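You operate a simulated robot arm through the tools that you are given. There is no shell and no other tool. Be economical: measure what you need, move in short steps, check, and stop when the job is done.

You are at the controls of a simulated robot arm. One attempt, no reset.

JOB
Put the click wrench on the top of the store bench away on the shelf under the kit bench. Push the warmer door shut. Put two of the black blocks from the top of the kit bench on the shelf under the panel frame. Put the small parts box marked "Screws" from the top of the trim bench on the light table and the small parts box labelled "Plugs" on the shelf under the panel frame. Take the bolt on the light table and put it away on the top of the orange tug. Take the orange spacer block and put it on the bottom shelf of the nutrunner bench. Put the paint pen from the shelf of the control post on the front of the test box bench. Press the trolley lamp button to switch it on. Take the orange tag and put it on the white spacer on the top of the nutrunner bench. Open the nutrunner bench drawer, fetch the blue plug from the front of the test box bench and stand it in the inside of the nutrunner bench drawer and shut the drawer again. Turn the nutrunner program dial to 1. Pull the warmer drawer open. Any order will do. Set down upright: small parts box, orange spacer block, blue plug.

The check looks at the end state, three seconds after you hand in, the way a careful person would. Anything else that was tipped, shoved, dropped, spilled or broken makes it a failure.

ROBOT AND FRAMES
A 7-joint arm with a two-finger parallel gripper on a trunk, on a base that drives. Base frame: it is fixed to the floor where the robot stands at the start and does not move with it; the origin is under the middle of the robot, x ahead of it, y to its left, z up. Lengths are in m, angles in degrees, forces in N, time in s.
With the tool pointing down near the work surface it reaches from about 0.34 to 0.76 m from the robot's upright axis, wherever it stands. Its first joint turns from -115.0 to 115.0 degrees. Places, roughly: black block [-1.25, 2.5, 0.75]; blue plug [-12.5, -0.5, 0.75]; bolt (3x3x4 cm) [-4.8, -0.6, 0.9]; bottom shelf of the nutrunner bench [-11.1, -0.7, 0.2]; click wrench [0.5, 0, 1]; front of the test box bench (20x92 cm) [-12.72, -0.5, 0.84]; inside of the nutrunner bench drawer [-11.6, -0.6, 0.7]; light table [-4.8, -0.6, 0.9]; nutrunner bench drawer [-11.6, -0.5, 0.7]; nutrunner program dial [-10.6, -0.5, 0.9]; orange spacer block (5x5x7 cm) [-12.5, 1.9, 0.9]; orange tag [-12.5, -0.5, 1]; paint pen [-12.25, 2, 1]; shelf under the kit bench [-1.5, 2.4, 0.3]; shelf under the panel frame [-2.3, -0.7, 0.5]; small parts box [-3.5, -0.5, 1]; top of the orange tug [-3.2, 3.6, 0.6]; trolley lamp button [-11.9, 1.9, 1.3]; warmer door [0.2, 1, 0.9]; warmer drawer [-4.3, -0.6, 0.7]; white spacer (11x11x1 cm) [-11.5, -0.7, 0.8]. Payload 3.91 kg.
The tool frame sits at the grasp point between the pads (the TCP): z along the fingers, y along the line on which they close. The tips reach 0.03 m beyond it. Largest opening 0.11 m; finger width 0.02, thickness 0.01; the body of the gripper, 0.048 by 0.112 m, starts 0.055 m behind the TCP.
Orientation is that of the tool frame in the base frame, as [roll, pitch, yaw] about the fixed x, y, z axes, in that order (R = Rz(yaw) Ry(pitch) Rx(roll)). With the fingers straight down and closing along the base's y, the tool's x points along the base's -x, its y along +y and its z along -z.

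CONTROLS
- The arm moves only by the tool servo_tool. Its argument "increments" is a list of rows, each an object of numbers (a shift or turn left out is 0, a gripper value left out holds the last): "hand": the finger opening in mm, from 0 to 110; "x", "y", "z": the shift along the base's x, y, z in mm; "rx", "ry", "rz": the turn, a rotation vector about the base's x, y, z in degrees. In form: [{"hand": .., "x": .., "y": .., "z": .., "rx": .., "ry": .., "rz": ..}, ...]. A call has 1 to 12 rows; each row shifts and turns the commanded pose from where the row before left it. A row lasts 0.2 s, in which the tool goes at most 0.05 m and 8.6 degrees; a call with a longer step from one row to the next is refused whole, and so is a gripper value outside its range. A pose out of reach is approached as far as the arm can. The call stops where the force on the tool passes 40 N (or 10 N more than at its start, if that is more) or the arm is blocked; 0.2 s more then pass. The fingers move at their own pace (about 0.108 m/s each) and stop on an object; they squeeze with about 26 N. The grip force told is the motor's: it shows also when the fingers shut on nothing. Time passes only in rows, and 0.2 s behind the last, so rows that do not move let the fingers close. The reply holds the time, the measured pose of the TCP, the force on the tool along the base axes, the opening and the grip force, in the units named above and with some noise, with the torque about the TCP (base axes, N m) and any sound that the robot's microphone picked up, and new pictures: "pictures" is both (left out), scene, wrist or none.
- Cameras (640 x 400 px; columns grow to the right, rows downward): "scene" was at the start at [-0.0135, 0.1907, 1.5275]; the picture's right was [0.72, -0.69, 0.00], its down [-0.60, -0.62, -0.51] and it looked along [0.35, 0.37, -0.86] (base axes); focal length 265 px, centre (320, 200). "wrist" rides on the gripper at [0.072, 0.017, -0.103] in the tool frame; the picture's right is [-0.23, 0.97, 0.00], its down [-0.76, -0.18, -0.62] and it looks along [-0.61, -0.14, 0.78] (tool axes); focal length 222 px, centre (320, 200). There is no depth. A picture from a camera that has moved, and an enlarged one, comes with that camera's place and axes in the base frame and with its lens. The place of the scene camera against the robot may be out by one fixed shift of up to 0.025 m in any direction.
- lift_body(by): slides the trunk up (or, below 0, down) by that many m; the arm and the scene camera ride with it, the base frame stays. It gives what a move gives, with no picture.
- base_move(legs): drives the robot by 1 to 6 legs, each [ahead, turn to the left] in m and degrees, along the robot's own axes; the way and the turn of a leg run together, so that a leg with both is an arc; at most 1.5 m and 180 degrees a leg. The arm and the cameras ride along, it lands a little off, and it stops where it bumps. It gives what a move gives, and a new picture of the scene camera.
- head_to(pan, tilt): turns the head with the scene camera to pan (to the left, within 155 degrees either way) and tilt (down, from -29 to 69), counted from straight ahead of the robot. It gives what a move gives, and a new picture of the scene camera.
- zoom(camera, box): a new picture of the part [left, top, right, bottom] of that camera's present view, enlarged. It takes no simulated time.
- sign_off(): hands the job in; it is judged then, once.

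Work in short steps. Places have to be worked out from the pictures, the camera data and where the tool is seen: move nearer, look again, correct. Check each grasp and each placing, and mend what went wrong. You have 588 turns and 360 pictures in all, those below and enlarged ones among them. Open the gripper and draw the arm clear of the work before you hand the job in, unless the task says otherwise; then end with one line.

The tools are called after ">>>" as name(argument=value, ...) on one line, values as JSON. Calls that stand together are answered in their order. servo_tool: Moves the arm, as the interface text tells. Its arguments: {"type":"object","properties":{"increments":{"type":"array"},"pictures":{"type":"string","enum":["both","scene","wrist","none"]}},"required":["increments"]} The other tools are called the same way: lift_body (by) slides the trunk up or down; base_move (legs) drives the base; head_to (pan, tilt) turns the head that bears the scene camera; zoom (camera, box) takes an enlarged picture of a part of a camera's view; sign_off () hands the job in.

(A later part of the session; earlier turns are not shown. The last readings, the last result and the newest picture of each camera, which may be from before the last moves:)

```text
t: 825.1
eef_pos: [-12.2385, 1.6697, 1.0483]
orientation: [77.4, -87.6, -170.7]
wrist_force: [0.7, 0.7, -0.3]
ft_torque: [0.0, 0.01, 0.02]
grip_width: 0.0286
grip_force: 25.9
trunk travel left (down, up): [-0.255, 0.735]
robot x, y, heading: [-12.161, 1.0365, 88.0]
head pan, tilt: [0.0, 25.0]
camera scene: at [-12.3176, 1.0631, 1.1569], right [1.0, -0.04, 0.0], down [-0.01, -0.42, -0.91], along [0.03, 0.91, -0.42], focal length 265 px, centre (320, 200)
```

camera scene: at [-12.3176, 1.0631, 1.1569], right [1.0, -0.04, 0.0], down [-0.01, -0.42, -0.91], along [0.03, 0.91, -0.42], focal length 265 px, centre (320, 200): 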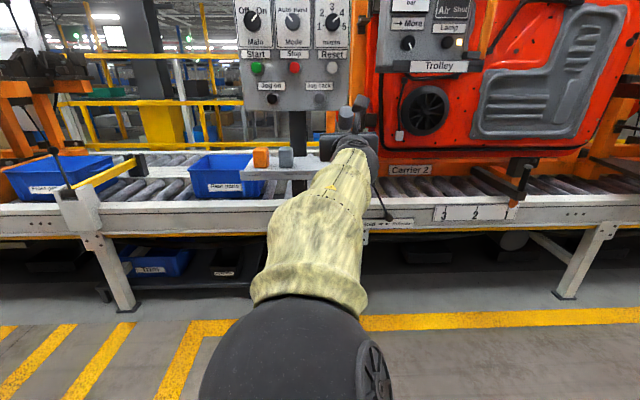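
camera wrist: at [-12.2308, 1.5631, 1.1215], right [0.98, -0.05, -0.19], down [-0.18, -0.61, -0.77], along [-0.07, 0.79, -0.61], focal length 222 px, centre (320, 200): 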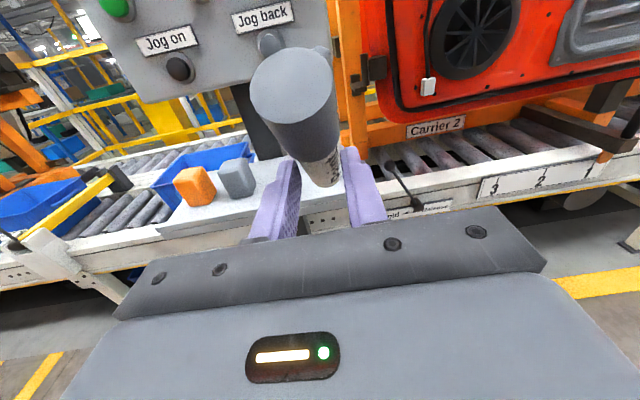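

The pen leans ~18° toward the robot in the grip — I can compensate by pitching the tool down 18°. First back off and check the shelf.

>>> base_move(legs=[[-0.3, 0]])

>>> zoom(camera="scene", box=[230, 90, 430, 220])

```text
t: 827.4
eef_pos: [-12.2494, 1.3714, 1.0489]
orientation: [77.4, -87.6, -170.6]
wrist_force: [0.6, -0.6, -1.1]
ft_torque: [0.0, -0.02, 0.0]
grip_width: 0.0285
grip_force: 26.0
trunk travel left (down, up): [-0.255, 0.735]
robot x, y, heading: [-12.1754, 0.7374, 88.0]
head pan, tilt: [0.0, 25.0]
camera scene: at [-12.3281, 0.7649, 1.1569], right [1.0, -0.03, 0.0], down [-0.01, -0.42, -0.91], along [0.03, 0.91, -0.42], focal length 265 px, centre (320, 200)
```

scene: 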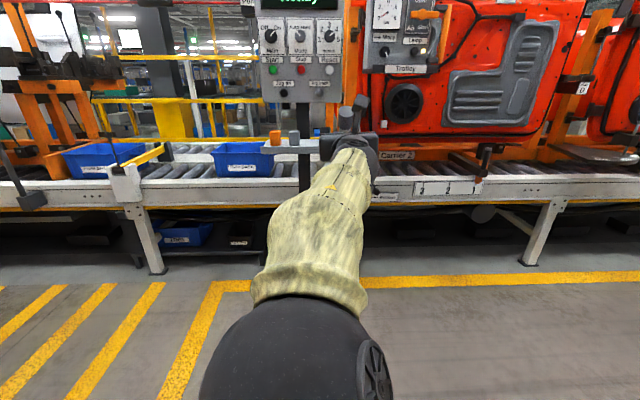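

```text
3.08 times, centred on (330, 155) of scene
camera zoom: at [-12.3281, 0.7649, 1.1569], right [1.0, -0.03, 0.0], down [-0.01, -0.42, -0.91], along [0.03, 0.91, -0.42], focal length 816 px, centre (289, 338)
```

zoom: 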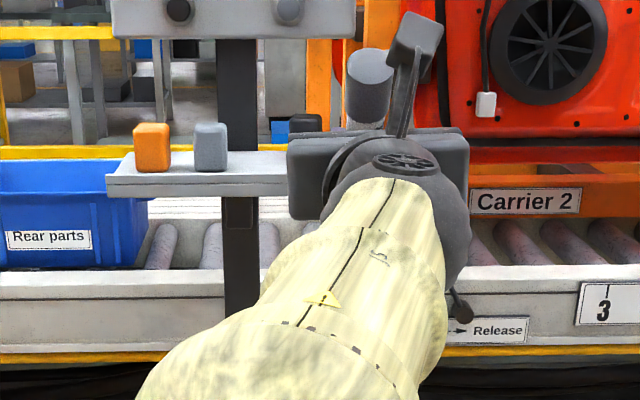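

All else on the shelf is undisturbed. I drive to the test box bench in front of the former plug spot (x≈−12.53).

>>> base_move(legs=[[0, 92], [0.43, 0], [0, 90]])

>>> servo_tool(increments=[{"rx": 6}, {"rx": 6}, {"rx": 6}])

```text
t: 841.6
eef_pos: [-12.5135, 0.1103, 1.0478]
orientation: [77.4, -87.6, 11.0]
wrist_force: [0.1, 0.1, -0.2]
ft_torque: [0.01, 0.0, 0.0]
grip_width: 0.0285
grip_force: 26.0
trunk travel left (down, up): [-0.255, 0.735]
robot x, y, heading: [-12.6024, 0.7417, -90.5]
head pan, tilt: [0.0, 25.0]
camera scene: at [-12.452, 0.6964, 1.1569], right [-1.0, 0.01, 0.0], down [0.0, 0.42, -0.91], along [-0.01, -0.91, -0.42], focal length 265 px, centre (320, 200)
```

scene: 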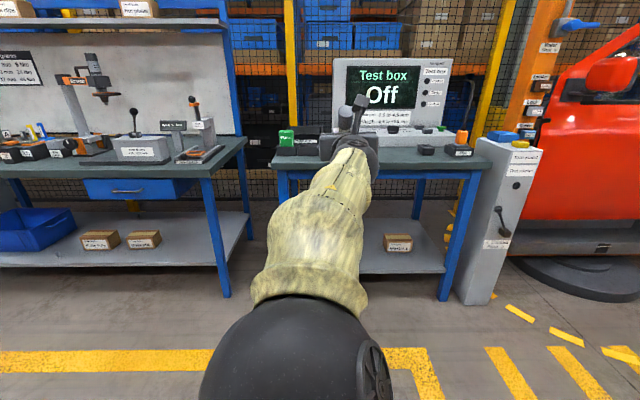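

```text
t: 842.4
eef_pos: [-12.5309, 0.0979, 1.0394]
orientation: [170.5, -72.3, -83.1]
wrist_force: [6.1, -0.3, -1.1]
ft_torque: [-0.03, 0.17, -0.36]
grip_width: 0.0286
grip_force: 25.9
out of reach, approached as far as the arm can: row 1, 2
trunk travel left (down, up): [-0.255, 0.735]
robot x, y, heading: [-12.6041, 0.742, -90.6]
head pan, tilt: [0.0, 25.0]
camera scene: at [-12.4538, 0.6956, 1.157], right [-1.0, 0.01, 0.0], down [0.01, 0.42, -0.91], along [-0.01, -0.91, -0.42], focal length 265 px, centre (320, 200)
camera wrist: at [-12.5395, 0.1751, 1.1403], right [-0.98, 0.11, -0.17], down [0.18, 0.82, -0.55], along [0.08, -0.57, -0.82], focal length 222 px, centre (320, 200)
```

scene: 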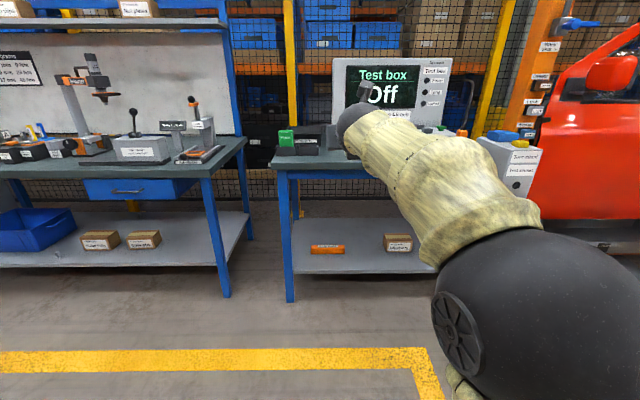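
wrist: 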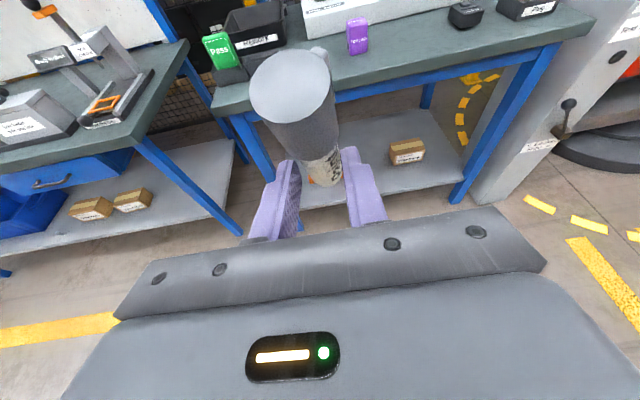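

The pen is now about vertical. I drive in 0.45 m and reach to (−12.53, −0.47).

>>> base_move(legs=[[0.45, 0]])

>>> servo_tool(increments=[{"y": -40}, {"y": -40}, {"y": -35, "z": -20}])

```text
t: 845.5
eef_pos: [-12.5241, -0.3487, 1.0385]
orientation: [170.8, -72.3, -82.4]
wrist_force: [0.0, -0.1, -0.2]
ft_torque: [0.02, 0.02, -0.05]
grip_width: 0.0285
grip_force: 25.9
trunk travel left (down, up): [-0.255, 0.735]
robot x, y, heading: [-12.6055, 0.2887, -90.7]
head pan, tilt: [0.0, 25.0]
camera scene: at [-12.4566, 0.2475, 1.1569], right [-1.0, 0.01, 0.0], down [0.0, 0.42, -0.91], along [-0.01, -0.91, -0.42], focal length 265 px, centre (320, 200)
```

scene: 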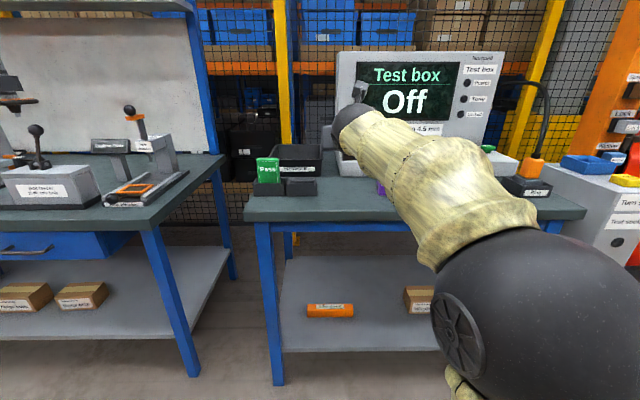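

```text
t: 846.3
eef_pos: [-12.5251, -0.4634, 1.0198]
orientation: [170.7, -72.4, -82.3]
wrist_force: [-0.1, -0.5, -1.3]
ft_torque: [0.02, -0.02, -0.02]
grip_width: 0.0287
grip_force: 25.9
trunk travel left (down, up): [-0.255, 0.735]
robot x, y, heading: [-12.6104, 0.2942, -90.7]
head pan, tilt: [0.0, 25.0]
camera scene: at [-12.4567, 0.2477, 1.1568], right [-1.0, 0.01, 0.0], down [0.0, 0.42, -0.91], along [-0.01, -0.91, -0.42], focal length 265 px, centre (320, 200)
camera wrist: at [-12.5345, -0.3874, 1.1209], right [-0.98, 0.09, -0.17], down [0.17, 0.82, -0.55], along [0.09, -0.57, -0.82], focal length 222 px, centre (320, 200)
```

scene: 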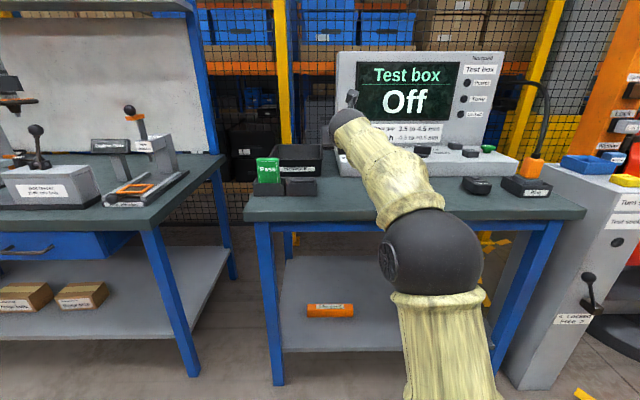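
wrist: 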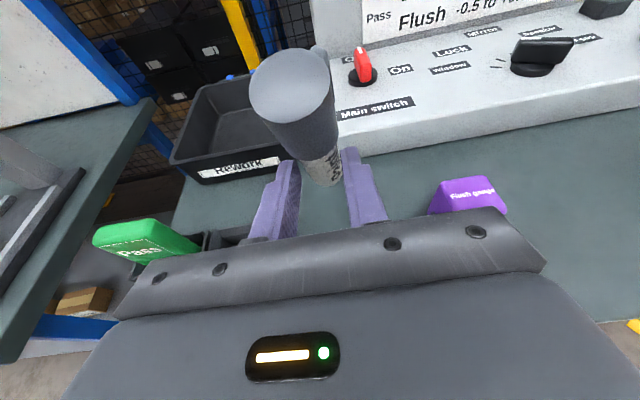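

Clear around. Lower to near the bench, then feel for contact.

>>> servo_tool(increments=[{"z": -35}, {"z": -30}, {"z": -20}, {"z": 0}], pictures="none")

>>> servo_tool(increments=[{"z": -8}, {"z": 0}], pictures="none")

>>> servo_tool(increments=[{"z": -6}, {"z": 0}], pictures="wrist")

```text
t: 847.3
eef_pos: [-12.5233, -0.4627, 0.9328]
orientation: [170.8, -72.2, -82.2]
wrist_force: [0.3, 0.5, -0.3]
ft_torque: [-0.02, 0.0, 0.0]
grip_width: 0.0286
grip_force: 26.7
trunk travel left (down, up): [-0.255, 0.735]
robot x, y, heading: [-12.6088, 0.294, -90.8]
head pan, tilt: [0.0, 25.0]
```

```text
t: 847.9
eef_pos: [-12.523, -0.4628, 0.9254]
orientation: [170.9, -72.3, -82.4]
wrist_force: [-0.2, -1.0, -0.1]
ft_torque: [0.04, 0.01, -0.03]
grip_width: 0.0287
grip_force: 26.2
trunk travel left (down, up): [-0.255, 0.735]
robot x, y, heading: [-12.6083, 0.2933, -90.6]
head pan, tilt: [0.0, 25.0]
```

```text
t: 848.5
eef_pos: [-12.5244, -0.4639, 0.9194]
orientation: [170.8, -72.2, -82.3]
wrist_force: [0.2, 0.5, -0.1]
ft_torque: [0.0, 0.0, 0.01]
grip_width: 0.0285
grip_force: 25.8
trunk travel left (down, up): [-0.255, 0.735]
robot x, y, heading: [-12.6049, 0.2949, -90.7]
head pan, tilt: [0.0, 25.0]
camera wrist: at [-12.5343, -0.3873, 1.0206], right [-0.98, 0.09, -0.17], down [0.17, 0.82, -0.55], along [0.09, -0.57, -0.82], focal length 222 px, centre (320, 200)
```

wrist: 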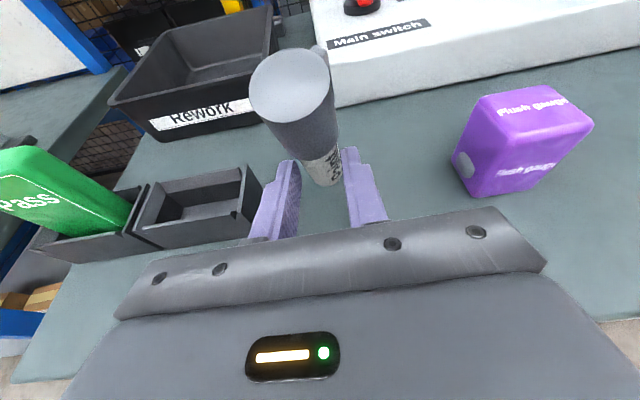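

>>> servo_tool(increments=[{"z": -6}, {"z": 0}], pictures="none")

>>> servo_tool(increments=[{"z": -5}, {"z": 0}], pictures="none")

>>> servo_tool(increments=[{"z": -4}, {"z": 0}], pictures="none")

```text
t: 849.1
eef_pos: [-12.5244, -0.4639, 0.9143]
orientation: [170.7, -72.3, -82.3]
wrist_force: [-0.4, -0.8, -0.6]
ft_torque: [-0.01, 0.02, 0.01]
grip_width: 0.0287
grip_force: 26.1
trunk travel left (down, up): [-0.255, 0.735]
robot x, y, heading: [-12.6063, 0.2962, -90.8]
head pan, tilt: [0.0, 25.0]
```

```text
t: 849.7
eef_pos: [-12.5238, -0.4632, 0.9091]
orientation: [170.7, -72.4, -82.4]
wrist_force: [-0.4, 0.3, -0.1]
ft_torque: [-0.02, 0.0, 0.02]
grip_width: 0.0287
grip_force: 26.1
trunk travel left (down, up): [-0.255, 0.735]
robot x, y, heading: [-12.6054, 0.2908, -90.5]
head pan, tilt: [0.0, 25.0]
```

```text
t: 850.3
eef_pos: [-12.5239, -0.4631, 0.9036]
orientation: [170.8, -72.3, -82.3]
wrist_force: [0.1, -0.1, -0.3]
ft_torque: [-0.02, 0.02, -0.02]
grip_width: 0.0287
grip_force: 25.9
trunk travel left (down, up): [-0.255, 0.735]
robot x, y, heading: [-12.6119, 0.2973, -90.7]
head pan, tilt: [0.0, 25.0]
```

>>> servo_tool(increments=[{"z": -4}, {"z": 0}], pictures="none")

>>> servo_tool(increments=[{"z": -4}, {"z": 0}], pictures="none")

>>> servo_tool(increments=[{"z": -4}, {"z": 0}], pictures="wrist")

```text
t: 850.9
eef_pos: [-12.5223, -0.464, 0.9001]
orientation: [171.0, -72.3, -82.4]
wrist_force: [0.3, 1.0, -0.5]
ft_torque: [0.01, 0.01, 0.0]
grip_width: 0.0286
grip_force: 25.9
trunk travel left (down, up): [-0.255, 0.735]
robot x, y, heading: [-12.6122, 0.2946, -90.6]
head pan, tilt: [0.0, 25.0]
```

```text
t: 851.5
eef_pos: [-12.5233, -0.4634, 0.898]
orientation: [170.8, -72.3, -82.5]
wrist_force: [0.6, 0.3, -0.8]
ft_torque: [0.0, -0.05, -0.02]
grip_width: 0.0285
grip_force: 26.1
trunk travel left (down, up): [-0.255, 0.735]
robot x, y, heading: [-12.6071, 0.2937, -90.6]
head pan, tilt: [0.0, 25.0]
```

```text
t: 852.1
eef_pos: [-12.5238, -0.4632, 0.8929]
orientation: [170.8, -72.3, -82.3]
wrist_force: [0.3, 0.7, 0.6]
ft_torque: [0.0, 0.01, -0.01]
grip_width: 0.0284
grip_force: 26.1
trunk travel left (down, up): [-0.255, 0.735]
robot x, y, heading: [-12.6091, 0.2924, -91.0]
head pan, tilt: [0.0, 25.0]
camera wrist: at [-12.5337, -0.3872, 0.9934], right [-0.98, 0.09, -0.17], down [0.17, 0.82, -0.55], along [0.09, -0.57, -0.82], focal length 222 px, centre (320, 200)
```

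wrist: 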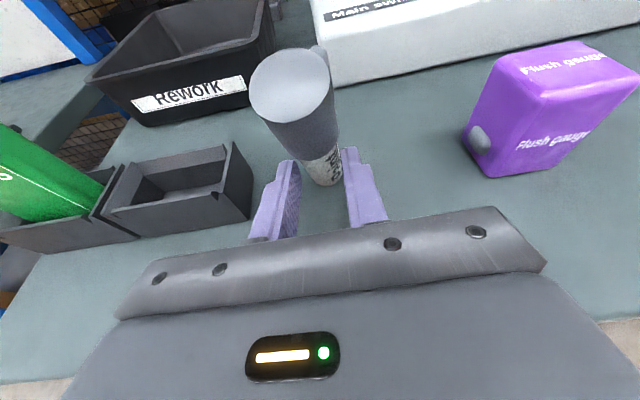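

>>> servo_tool(increments=[{"z": -5}, {"z": 0}], pictures="none")

>>> servo_tool(increments=[{"z": -5}, {"z": 0}], pictures="none")

>>> servo_tool(increments=[{"z": -4}, {"z": 0}], pictures="none")

```text
t: 852.7
eef_pos: [-12.5236, -0.4621, 0.8903]
orientation: [170.9, -72.6, -82.4]
wrist_force: [-0.6, -4.2, 13.9]
ft_torque: [-0.81, 0.07, -0.04]
grip_width: 0.0284
grip_force: 25.8
trunk travel left (down, up): [-0.255, 0.735]
robot x, y, heading: [-12.6082, 0.2904, -90.8]
head pan, tilt: [0.0, 25.0]
```

```text
t: 853.3
eef_pos: [-12.5236, -0.4643, 0.8798]
orientation: [170.7, -72.0, -82.2]
wrist_force: [0.2, -0.6, 1.1]
ft_torque: [0.0, -0.02, 0.01]
grip_width: 0.0103
grip_force: 0.0
trunk travel left (down, up): [-0.255, 0.735]
robot x, y, heading: [-12.6129, 0.2921, -90.6]
head pan, tilt: [0.0, 25.0]
```

```text
t: 853.9
eef_pos: [-12.5247, -0.4641, 0.8778]
orientation: [170.8, -72.3, -82.3]
wrist_force: [-0.8, -0.3, 0.0]
ft_torque: [0.0, -0.01, 0.01]
grip_width: 0.01
grip_force: 0.0
trunk travel left (down, up): [-0.255, 0.735]
robot x, y, heading: [-12.6094, 0.289, -90.7]
head pan, tilt: [0.0, 25.0]
```

The pen slipped out of the grip on contact. I look at once.

>>> servo_tool(increments=[{"x": 0}])

```text
t: 854.3
eef_pos: [-12.5234, -0.4644, 0.8785]
orientation: [170.8, -72.3, -82.3]
wrist_force: [0.0, -0.3, -0.8]
ft_torque: [0.03, -0.01, -0.02]
grip_width: 0.0101
grip_force: 0.1
trunk travel left (down, up): [-0.255, 0.735]
robot x, y, heading: [-12.607, 0.2907, -90.5]
head pan, tilt: [0.0, 25.0]
camera scene: at [-12.4566, 0.2475, 1.1569], right [-1.0, 0.01, 0.0], down [0.0, 0.42, -0.91], along [-0.01, -0.91, -0.42], focal length 265 px, centre (320, 200)
camera wrist: at [-12.5339, -0.3874, 0.9793], right [-0.98, 0.09, -0.17], down [0.17, 0.82, -0.55], along [0.09, -0.57, -0.82], focal length 222 px, centre (320, 200)
```

scene: 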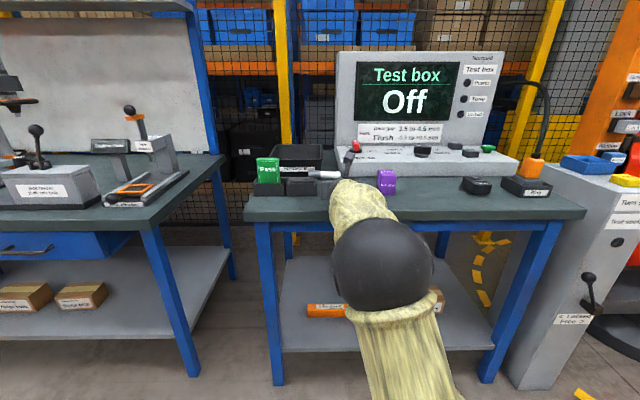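
wrist: 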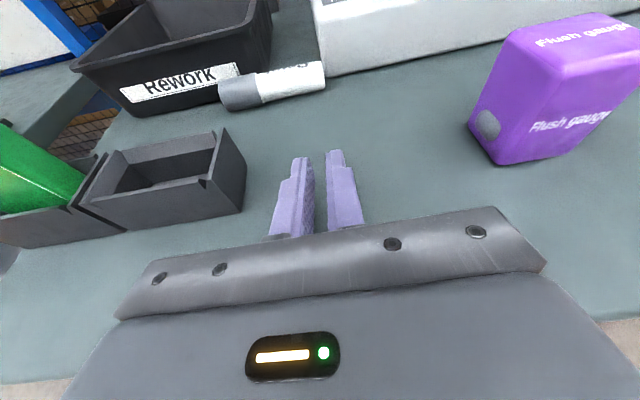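

The pen now lies near the Rework bin, at about (−12.49, −0.65) — beyond the front strip, so I'll pick it up again. I raise and tilt the tool down for an overhead look.

>>> servo_tool(increments=[{"z": 40, "y": 15}, {"z": 40, "y": 15}, {"z": 40, "y": 15}, {"z": 30, "y": 10}], pictures="none")

>>> servo_tool(increments=[{"rx": 8, "hand": 60}, {"rx": 8}, {"rx": 8}, {"rx": 8}, {"rx": 8, "z": 15}, {"rx": 8, "z": 15}], pictures="wrist")

```text
t: 855.3
eef_pos: [-12.5237, -0.4079, 1.0291]
orientation: [170.8, -72.3, -82.3]
wrist_force: [-0.3, -0.4, 0.2]
ft_torque: [0.0, -0.01, -0.01]
grip_width: 0.01
grip_force: 0.1
trunk travel left (down, up): [-0.255, 0.735]
robot x, y, heading: [-12.609, 0.2923, -90.5]
head pan, tilt: [0.0, 25.0]
```

```text
t: 856.7
eef_pos: [-12.538, -0.3698, 0.9895]
orientation: [176.8, -32.4, -87.2]
wrist_force: [0.7, -0.2, 0.4]
ft_torque: [-0.03, -0.02, -0.03]
grip_width: 0.0599
grip_force: 0.1
out of reach, approached as far as the arm can: row 4, 5, 6
trunk travel left (down, up): [-0.255, 0.735]
robot x, y, heading: [-12.6131, 0.2927, -90.7]
head pan, tilt: [0.0, 25.0]
camera wrist: at [-12.5496, -0.3768, 1.1165], right [-0.98, 0.17, -0.07], down [0.17, 0.98, 0.11], along [0.09, 0.09, -0.99], focal length 222 px, centre (320, 200)
```

wrist: 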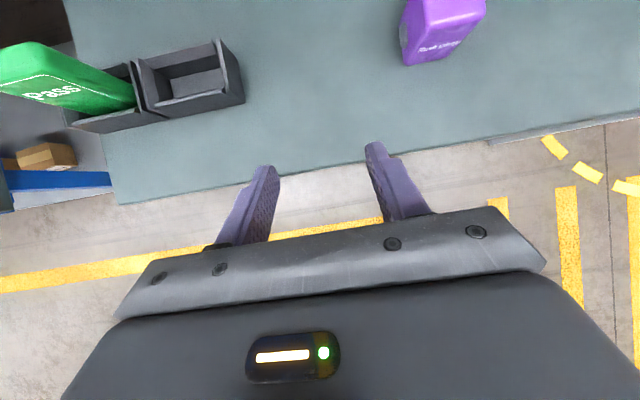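

I raise the trunk 0.25 m and drive 0.17 m closer for reach and a better view.

>>> lift_body(by=0.25)

>>> base_move(legs=[[0.17, 0]])

>>> servo_tool(increments=[{"z": -30, "x": 15}, {"z": -20, "x": 15}], pictures="wrist")

```text
t: 859.3
eef_pos: [-12.5398, -0.3708, 1.2397]
orientation: [176.5, -32.3, -87.2]
wrist_force: [-0.6, 0.6, -0.4]
ft_torque: [-0.01, -0.02, 0.02]
grip_width: 0.0602
grip_force: 0.0
trunk travel left (down, up): [-0.505, 0.485]
robot x, y, heading: [-12.6112, 0.2909, -90.7]
head pan, tilt: [0.0, 25.0]
```

```text
t: 860.9
eef_pos: [-12.5399, -0.5395, 1.2388]
orientation: [176.6, -32.4, -87.2]
wrist_force: [0.1, 0.5, 0.2]
ft_torque: [0.02, 0.01, 0.03]
grip_width: 0.0598
grip_force: 0.0
trunk travel left (down, up): [-0.505, 0.485]
robot x, y, heading: [-12.6091, 0.1209, -90.5]
head pan, tilt: [0.0, 25.0]
camera scene: at [-12.4585, 0.0777, 1.4068], right [-1.0, 0.01, 0.0], down [0.0, 0.42, -0.91], along [-0.01, -0.91, -0.42], focal length 265 px, centre (320, 200)
```

scene: 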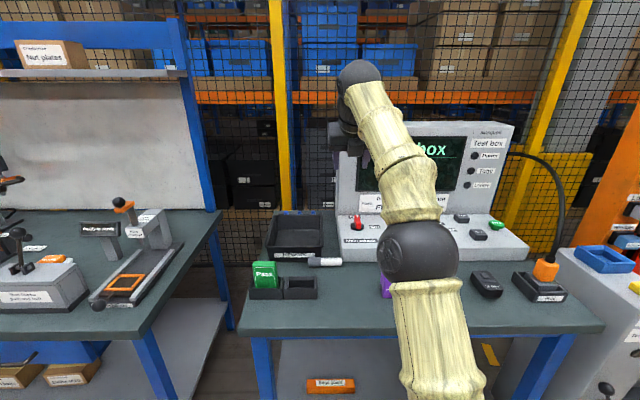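

```text
t: 861.5
eef_pos: [-12.5107, -0.5404, 1.1881]
orientation: [176.6, -32.3, -87.2]
wrist_force: [-0.2, 0.6, 0.4]
ft_torque: [0.01, -0.01, 0.02]
grip_width: 0.0598
grip_force: 0.0
trunk travel left (down, up): [-0.505, 0.485]
robot x, y, heading: [-12.6107, 0.1227, -90.8]
head pan, tilt: [0.0, 25.0]
camera wrist: at [-12.5207, -0.5467, 1.3155], right [-0.98, 0.17, -0.07], down [0.17, 0.98, 0.11], along [0.09, 0.09, -0.99], focal length 222 px, centre (320, 200)
```

wrist: 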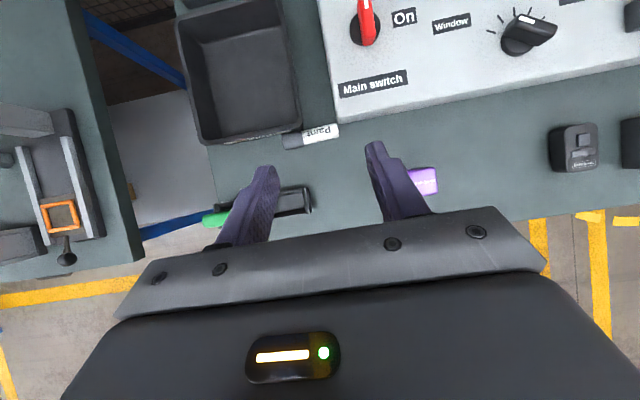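

Good overhead view: the pen lies along x at y≈−0.637 (x −12.54…−12.43); between bin and test box there's a 7 cm gap at x≈−12.505 for the rear finger. I make the tool vertical and turn it 90° so the fingers close along y.

>>> base_move(legs=[[0.06, 0]])

>>> servo_tool(increments=[{"rx": 8}, {"rx": 8}, {"rx": 8}, {"rx": 8}], pictures="none")

>>> servo_tool(increments=[{"rz": 7.9}, {"rz": 7.9}, {"rz": 7.9}, {"rz": 7.9}, {"rz": 7.9}, {"rz": 7.9}, {"rz": 7.9}, {"rz": 7.9}, {"rz": 7.9}, {"rz": 7.9}, {"rz": 8}], pictures="wrist")

```text
t: 862.5
eef_pos: [-12.5108, -0.6005, 1.1887]
orientation: [176.7, -32.4, -87.2]
wrist_force: [0.2, -0.4, 0.6]
ft_torque: [-0.02, -0.01, -0.01]
grip_width: 0.0601
grip_force: 0.1
trunk travel left (down, up): [-0.505, 0.485]
robot x, y, heading: [-12.6115, 0.0613, -90.7]
head pan, tilt: [0.0, 25.0]
camera scene: at [-12.4591, 0.0175, 1.4068], right [-1.0, 0.01, 0.0], down [0.0, 0.42, -0.91], along [-0.01, -0.91, -0.42], focal length 265 px, centre (320, 200)
```

scene: 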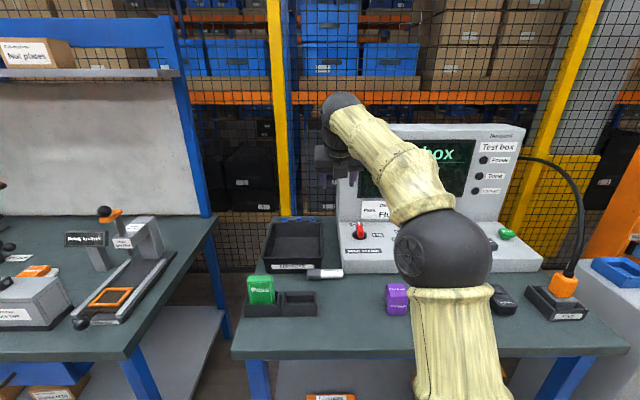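

```text
t: 863.5
eef_pos: [-12.5142, -0.5587, 1.1515]
orientation: [177.9, -5.7, -87.8]
wrist_force: [-0.8, 0.2, 1.2]
ft_torque: [0.01, -0.02, 0.0]
grip_width: 0.0602
grip_force: 0.1
out of reach, approached as far as the arm can: row 2, 3, 4
trunk travel left (down, up): [-0.505, 0.485]
robot x, y, heading: [-12.6082, 0.0604, -90.6]
head pan, tilt: [0.0, 25.0]
```

```text
t: 865.9
eef_pos: [-12.4462, -0.3464, 1.0231]
orientation: [178.0, -4.5, -0.7]
wrist_force: [-0.3, -0.7, -0.3]
ft_torque: [0.02, 0.02, -0.01]
grip_width: 0.0602
grip_force: 0.1
out of reach, approached as far as the arm can: row 1, 2, 3, 4, 5, 6, 7, 8, 9, 10, 11
trunk travel left (down, up): [-0.505, 0.485]
robot x, y, heading: [-12.6109, 0.0569, -90.8]
head pan, tilt: [0.0, 25.0]
camera wrist: at [-12.3819, -0.3605, 1.1333], right [-0.24, -0.97, 0.02], down [-0.81, 0.21, 0.55], along [-0.54, 0.12, -0.83], focal length 222 px, centre (320, 200)
```

wrist: 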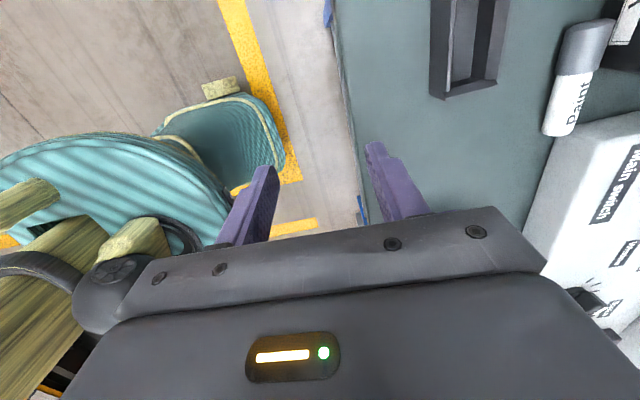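

With this yaw the arm can't hold that height/reach. I command lower heights stepwise and see if it converges.

>>> servo_tool(increments=[{"z": -40}, {"z": -40}], pictures="none")

```text
t: 866.5
eef_pos: [-12.446, -0.3457, 0.9444]
orientation: [178.0, -4.4, -0.6]
wrist_force: [0.2, 0.3, 0.0]
ft_torque: [-0.02, -0.01, 0.05]
grip_width: 0.0598
grip_force: 0.0
trunk travel left (down, up): [-0.505, 0.485]
robot x, y, heading: [-12.608, 0.0594, -90.5]
head pan, tilt: [0.0, 25.0]
```

It tracks now. I go up 60 mm, shift x to −12.505, then reach out in y.

>>> servo_tool(increments=[{"z": 40}, {"z": 20, "x": -30}, {"x": -30}, {"y": -40}, {"y": -40}, {"y": -40}], pictures="wrist")

```text
t: 867.9
eef_pos: [-12.4598, -0.3581, 0.9721]
orientation: [177.9, -4.5, -0.8]
wrist_force: [-0.7, 0.4, 0.1]
ft_torque: [0.0, 0.0, -0.01]
grip_width: 0.06
grip_force: 0.0
out of reach, approached as far as the arm can: row 2, 3, 4, 5, 6
trunk travel left (down, up): [-0.505, 0.485]
robot x, y, heading: [-12.6108, 0.0646, -90.8]
head pan, tilt: [0.0, 25.0]
camera wrist: at [-12.3956, -0.3731, 1.0823], right [-0.24, -0.97, 0.02], down [-0.8, 0.21, 0.56], along [-0.54, 0.12, -0.83], focal length 222 px, centre (320, 200)
```

wrist: 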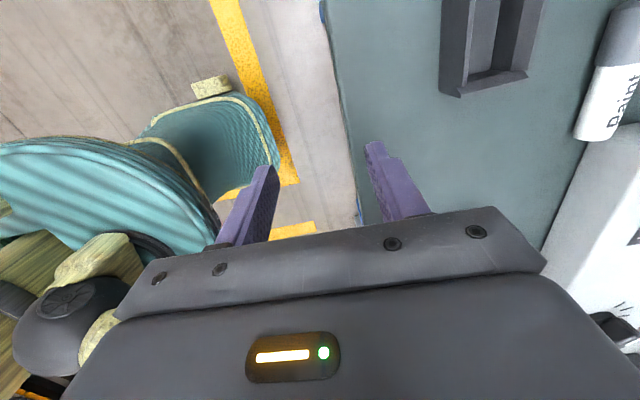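

That yaw is against a limit. I back off 0.2 m and turn the tool the other way round (toward yaw 180).

>>> base_move(legs=[[-0.3, 0]])

>>> servo_tool(increments=[{"z": 30, "y": -20, "rz": -8}, {"z": 30, "y": -20, "rz": -8}, {"y": -20, "rz": -8}, {"y": -20, "rz": -8}, {"rz": -8}, {"rz": -8}, {"rz": -8}, {"rz": -8}, {"rz": -8}, {"rz": -8}, {"rz": -8}], pictures="none")

>>> servo_tool(increments=[{"rz": -8}, {"rz": -8}, {"rz": -8}, {"rz": -8}, {"rz": -8}, {"rz": -8}, {"rz": -8}, {"rz": -8}, {"rz": -8}, {"rz": -8}, {"rz": -8}], pictures="wrist")

```text
t: 870.2
eef_pos: [-12.4562, -0.0591, 0.9726]
orientation: [177.9, -4.5, -0.9]
wrist_force: [-0.6, 0.2, 0.4]
ft_torque: [-0.03, 0.06, 0.02]
grip_width: 0.0598
grip_force: 0.2
trunk travel left (down, up): [-0.505, 0.485]
robot x, y, heading: [-12.6071, 0.3621, -90.7]
head pan, tilt: [0.0, 25.0]
camera scene: at [-12.4557, 0.3176, 1.4069], right [-1.0, 0.01, 0.0], down [0.01, 0.42, -0.91], along [-0.01, -0.91, -0.42], focal length 265 px, centre (320, 200)
```

scene: 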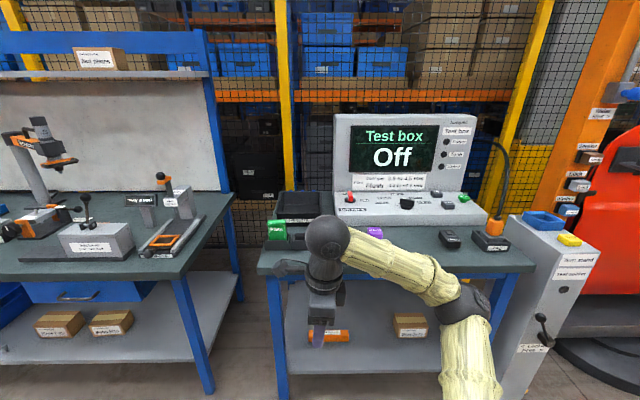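

```text
t: 872.6
eef_pos: [-12.4572, -0.1379, 1.0331]
orientation: [178.0, -4.4, -89.0]
wrist_force: [-0.3, 0.5, 0.4]
ft_torque: [-0.02, 0.01, -0.02]
grip_width: 0.0602
grip_force: 0.1
trunk travel left (down, up): [-0.505, 0.485]
robot x, y, heading: [-12.6071, 0.3642, -90.7]
head pan, tilt: [0.0, 25.0]
```

```text
t: 875.0
eef_pos: [-12.4568, -0.1391, 1.0324]
orientation: [177.9, -4.5, -177.0]
wrist_force: [0.0, -0.5, 0.0]
ft_torque: [0.01, 0.02, -0.02]
grip_width: 0.0599
grip_force: 0.2
trunk travel left (down, up): [-0.505, 0.485]
robot x, y, heading: [-12.6087, 0.3616, -90.7]
head pan, tilt: [0.0, 25.0]
camera wrist: at [-12.5218, -0.1297, 1.1426], right [0.18, 0.98, 0.02], down [0.82, -0.16, 0.56], along [0.55, -0.09, -0.83], focal length 222 px, centre (320, 200)
```

wrist: 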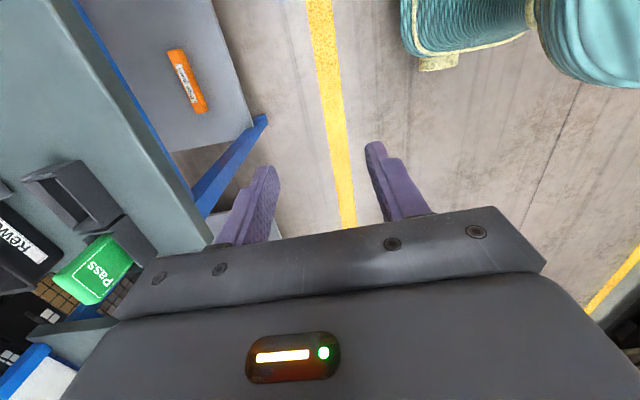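

This orientation is comfortable. I drive in 0.28 m and reach toward the pen at z≈1.03.

>>> base_move(legs=[[0.28, 0]])

>>> servo_tool(increments=[{"x": -25, "y": -30}, {"x": -23, "y": -30}, {"y": -40}, {"y": -40}], pictures="wrist")

```text
t: 877.2
eef_pos: [-12.46, -0.4181, 1.034]
orientation: [177.9, -4.4, -176.6]
wrist_force: [0.3, -0.5, 0.6]
ft_torque: [0.0, -0.03, 0.01]
grip_width: 0.0601
grip_force: 0.1
trunk travel left (down, up): [-0.505, 0.485]
robot x, y, heading: [-12.6124, 0.0824, -90.6]
head pan, tilt: [0.0, 25.0]
camera scene: at [-12.4589, 0.038, 1.4068], right [-1.0, 0.01, 0.0], down [0.0, 0.42, -0.91], along [-0.01, -0.91, -0.42], focal length 265 px, centre (320, 200)
```

scene: 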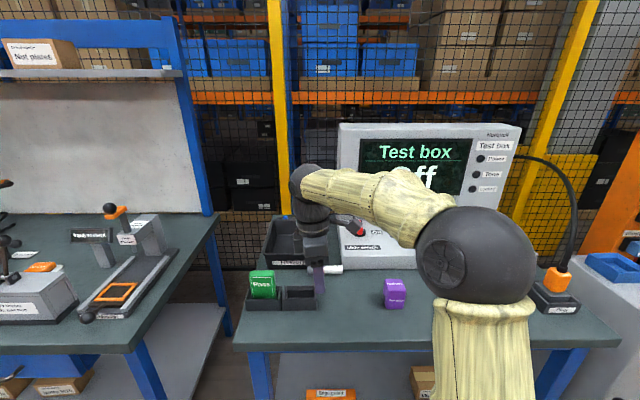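

```text
t: 878.2
eef_pos: [-12.5063, -0.5587, 1.0326]
orientation: [177.9, -4.5, -176.6]
wrist_force: [-0.4, 0.3, -0.6]
ft_torque: [0.0, -0.02, -0.04]
grip_width: 0.0602
grip_force: 0.1
trunk travel left (down, up): [-0.505, 0.485]
robot x, y, heading: [-12.6099, 0.082, -90.6]
head pan, tilt: [0.0, 25.0]
camera wrist: at [-12.5719, -0.5498, 1.1419], right [0.17, 0.98, 0.02], down [0.82, -0.15, 0.55], along [0.55, -0.08, -0.83], focal length 222 px, centre (320, 200)
```

wrist: 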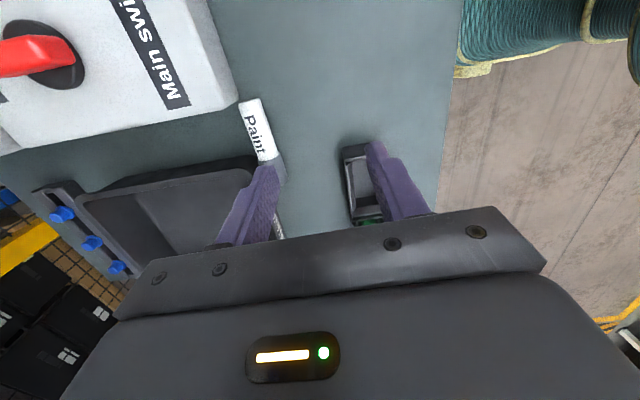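

Pen is at y≈−0.64 there. I move over it.

>>> servo_tool(increments=[{"y": -40, "x": 3}, {"y": -40}, {"z": -30}, {"z": -25}], pictures="wrist")

```text
t: 879.2
eef_pos: [-12.5036, -0.5886, 0.9743]
orientation: [177.9, -4.5, -176.7]
wrist_force: [-0.2, 0.3, -0.2]
ft_torque: [0.0, 0.01, 0.02]
grip_width: 0.0601
grip_force: 0.0
out of reach, approached as far as the arm can: row 1, 2
trunk travel left (down, up): [-0.505, 0.485]
robot x, y, heading: [-12.6103, 0.0844, -90.5]
head pan, tilt: [0.0, 25.0]
camera wrist: at [-12.5689, -0.5808, 1.084], right [0.17, 0.98, 0.02], down [0.82, -0.15, 0.55], along [0.55, -0.08, -0.83], focal length 222 px, centre (320, 200)
```

wrist: 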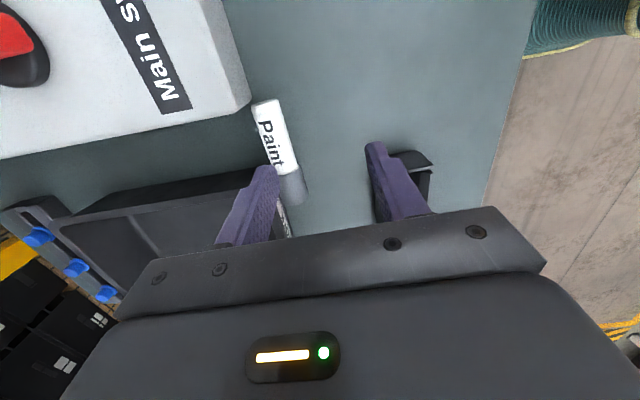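

Reach-limited at −0.589; I drive 0.055 m closer.

>>> base_move(legs=[[0.055, 0]])

>>> servo_tool(increments=[{"z": -20}], pictures="wrist")

```text
t: 880.2
eef_pos: [-12.5049, -0.6448, 0.9737]
orientation: [178.0, -4.5, -176.8]
wrist_force: [-0.8, 0.9, -0.7]
ft_torque: [0.0, 0.0, -0.01]
grip_width: 0.06
grip_force: 0.1
trunk travel left (down, up): [-0.505, 0.485]
robot x, y, heading: [-12.6128, 0.0277, -90.4]
head pan, tilt: [0.0, 25.0]
camera scene: at [-12.4594, -0.0176, 1.4068], right [-1.0, 0.01, 0.0], down [0.0, 0.42, -0.91], along [-0.01, -0.91, -0.42], focal length 265 px, centre (320, 200)
```

scene: 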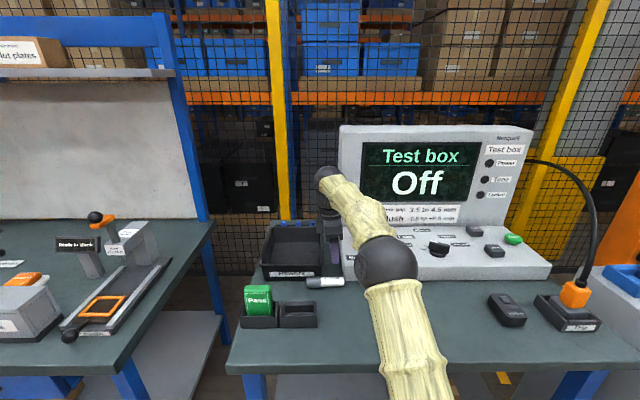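

```text
t: 880.6
eef_pos: [-12.5054, -0.6439, 0.9539]
orientation: [177.9, -4.5, -176.7]
wrist_force: [-0.1, 0.5, 0.6]
ft_torque: [0.0, -0.03, 0.02]
grip_width: 0.0601
grip_force: 0.0
trunk travel left (down, up): [-0.505, 0.485]
robot x, y, heading: [-12.6125, 0.0268, -90.3]
head pan, tilt: [0.0, 25.0]
camera wrist: at [-12.5694, -0.6361, 1.064], right [0.17, 0.98, 0.02], down [0.82, -0.15, 0.55], along [0.55, -0.08, -0.83], focal length 222 px, centre (320, 200)
```

wrist: 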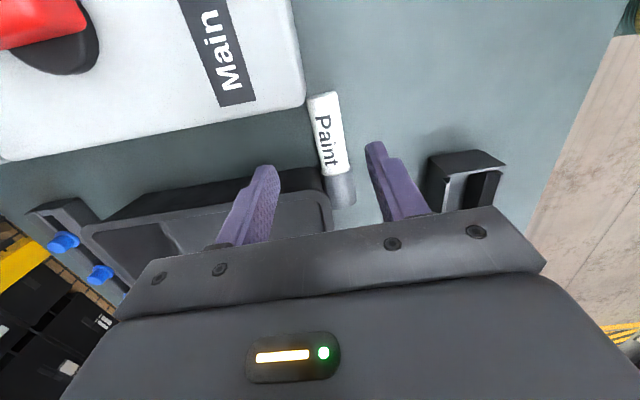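

Pen at y≈−0.634, in the middle between bin and box. Descend with fingers either side.

>>> servo_tool(increments=[{"x": -2, "y": 8, "z": -25}, {"z": -25}, {"z": -20}, {"z": -8}], pictures="wrist")

```text
t: 881.6
eef_pos: [-12.5062, -0.6356, 0.8762]
orientation: [177.9, -4.5, -176.9]
wrist_force: [0.5, -0.7, -0.7]
ft_torque: [-0.03, -0.01, -0.02]
grip_width: 0.0599
grip_force: 0.1
trunk travel left (down, up): [-0.505, 0.485]
robot x, y, heading: [-12.6108, 0.0273, -90.5]
head pan, tilt: [0.0, 25.0]
camera wrist: at [-12.5714, -0.6279, 0.9858], right [0.17, 0.98, 0.02], down [0.82, -0.15, 0.55], along [0.55, -0.08, -0.83], focal length 222 px, centre (320, 200)
```

wrist: 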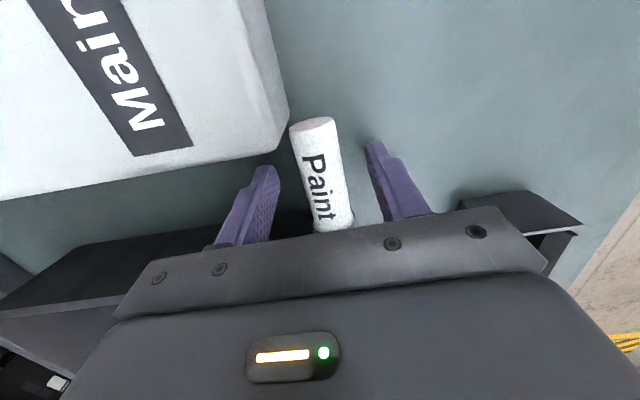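

Lower a few mm and close.

>>> servo_tool(increments=[{"z": -6}, {"hand": 10}, {"hand": 10}, {"hand": 10}], pictures="wrist")

```text
t: 882.6
eef_pos: [-12.507, -0.6381, 0.8719]
orientation: [178.2, -4.6, -176.8]
wrist_force: [-0.6, -7.9, 8.3]
ft_torque: [-0.41, -0.06, -0.08]
grip_width: 0.0278
grip_force: 26.2
trunk travel left (down, up): [-0.505, 0.485]
robot x, y, heading: [-12.612, 0.0332, -90.7]
head pan, tilt: [0.0, 25.0]
camera wrist: at [-12.5714, -0.6284, 0.9808], right [0.17, 0.98, 0.01], down [0.82, -0.15, 0.56], along [0.55, -0.08, -0.83], focal length 222 px, centre (320, 200)
```

wrist: 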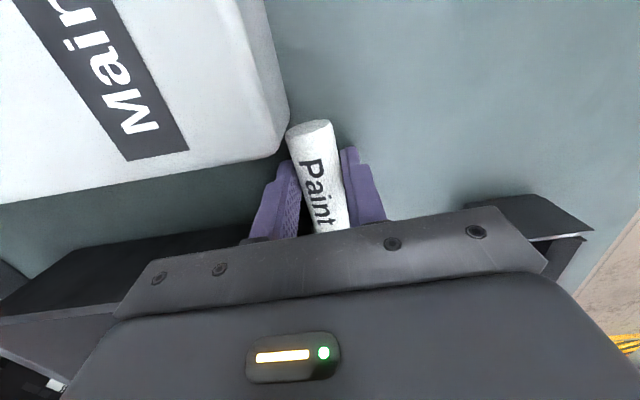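

Gripped. Lift, carry back to y≈−0.5 and x −65 mm (between holder and flush gauge), then check.

>>> servo_tool(increments=[{"z": 30}, {"z": 35}, {"y": 35}, {"y": 35, "x": -20}, {"y": 35, "x": -20}, {"y": 30, "x": -25}], pictures="wrist")

```text
t: 884.0
eef_pos: [-12.5724, -0.4994, 0.9354]
orientation: [178.0, -4.5, -176.6]
wrist_force: [0.0, 0.3, -1.1]
ft_torque: [-0.01, 0.03, 0.02]
grip_width: 0.0283
grip_force: 25.1
trunk travel left (down, up): [-0.505, 0.485]
robot x, y, heading: [-12.6106, 0.0275, -90.6]
head pan, tilt: [0.0, 25.0]
camera wrist: at [-12.6371, -0.4916, 1.0452], right [0.17, 0.98, 0.02], down [0.82, -0.15, 0.55], along [0.55, -0.08, -0.83], focal length 222 px, centre (320, 200)
```

wrist: 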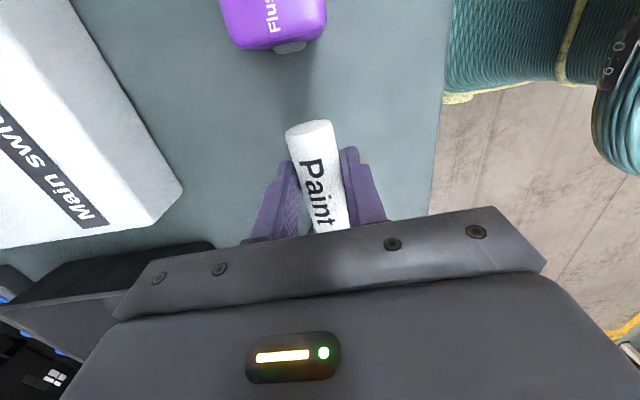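

Lower to the same height as it was gripped and release gently.

>>> servo_tool(increments=[{"z": -30}, {"z": -20}, {"z": -8}, {"z": 0}], pictures="none")

>>> servo_tool(increments=[{"z": -4}, {"z": 0}], pictures="none")

```text
t: 885.0
eef_pos: [-12.5724, -0.5021, 0.8766]
orientation: [177.9, -4.5, -176.6]
wrist_force: [0.2, 0.3, -0.1]
ft_torque: [-0.01, -0.01, 0.04]
grip_width: 0.0282
grip_force: 26.1
trunk travel left (down, up): [-0.505, 0.485]
robot x, y, heading: [-12.613, 0.0299, -90.8]
head pan, tilt: [0.0, 25.0]
```

```text
t: 885.6
eef_pos: [-12.5719, -0.5018, 0.8727]
orientation: [178.0, -4.5, -176.7]
wrist_force: [0.7, -0.2, -0.3]
ft_torque: [0.0, 0.05, 0.03]
grip_width: 0.0277
grip_force: 26.2
trunk travel left (down, up): [-0.505, 0.485]
robot x, y, heading: [-12.6109, 0.0291, -90.9]
head pan, tilt: [0.0, 25.0]
```

>>> servo_tool(increments=[{"z": -3}, {"z": 0}], pictures="none")

```text
t: 886.2
eef_pos: [-12.5717, -0.5, 0.8723]
orientation: [178.0, -4.5, -176.7]
wrist_force: [-0.2, 0.1, 7.5]
ft_torque: [-0.19, -0.08, 0.03]
grip_width: 0.0281
grip_force: 25.8
trunk travel left (down, up): [-0.505, 0.485]
robot x, y, heading: [-12.6123, 0.029, -90.9]
head pan, tilt: [0.0, 25.0]
```

Contact (7.5 N). Open in small steps and rise.

>>> servo_tool(increments=[{"hand": 32}, {"hand": 38}, {"hand": 46}, {"hand": 55}, {"hand": 60}, {"z": 25}, {"z": 40}, {"z": 45}], pictures="wrist")

```text
t: 888.0
eef_pos: [-12.5705, -0.5014, 0.9827]
orientation: [177.9, -4.4, -176.7]
wrist_force: [0.1, 1.3, 0.0]
ft_torque: [-0.02, 0.01, 0.02]
grip_width: 0.06
grip_force: 0.0
trunk travel left (down, up): [-0.505, 0.485]
robot x, y, heading: [-12.6123, 0.0273, -90.7]
head pan, tilt: [0.0, 25.0]
camera wrist: at [-12.636, -0.4927, 1.091], right [0.17, 0.98, 0.02], down [0.82, -0.15, 0.56], along [0.55, -0.08, -0.83], focal length 222 px, centre (320, 200)
```

wrist: 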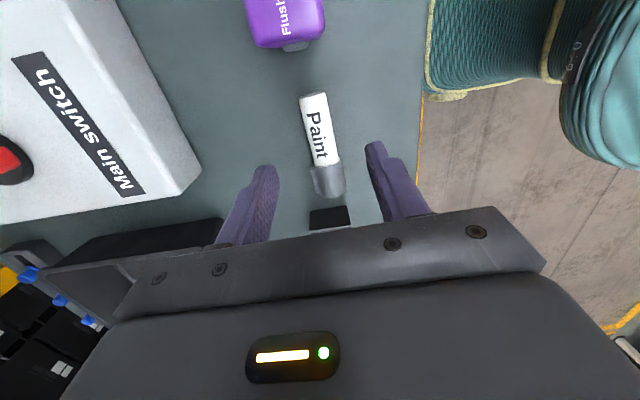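

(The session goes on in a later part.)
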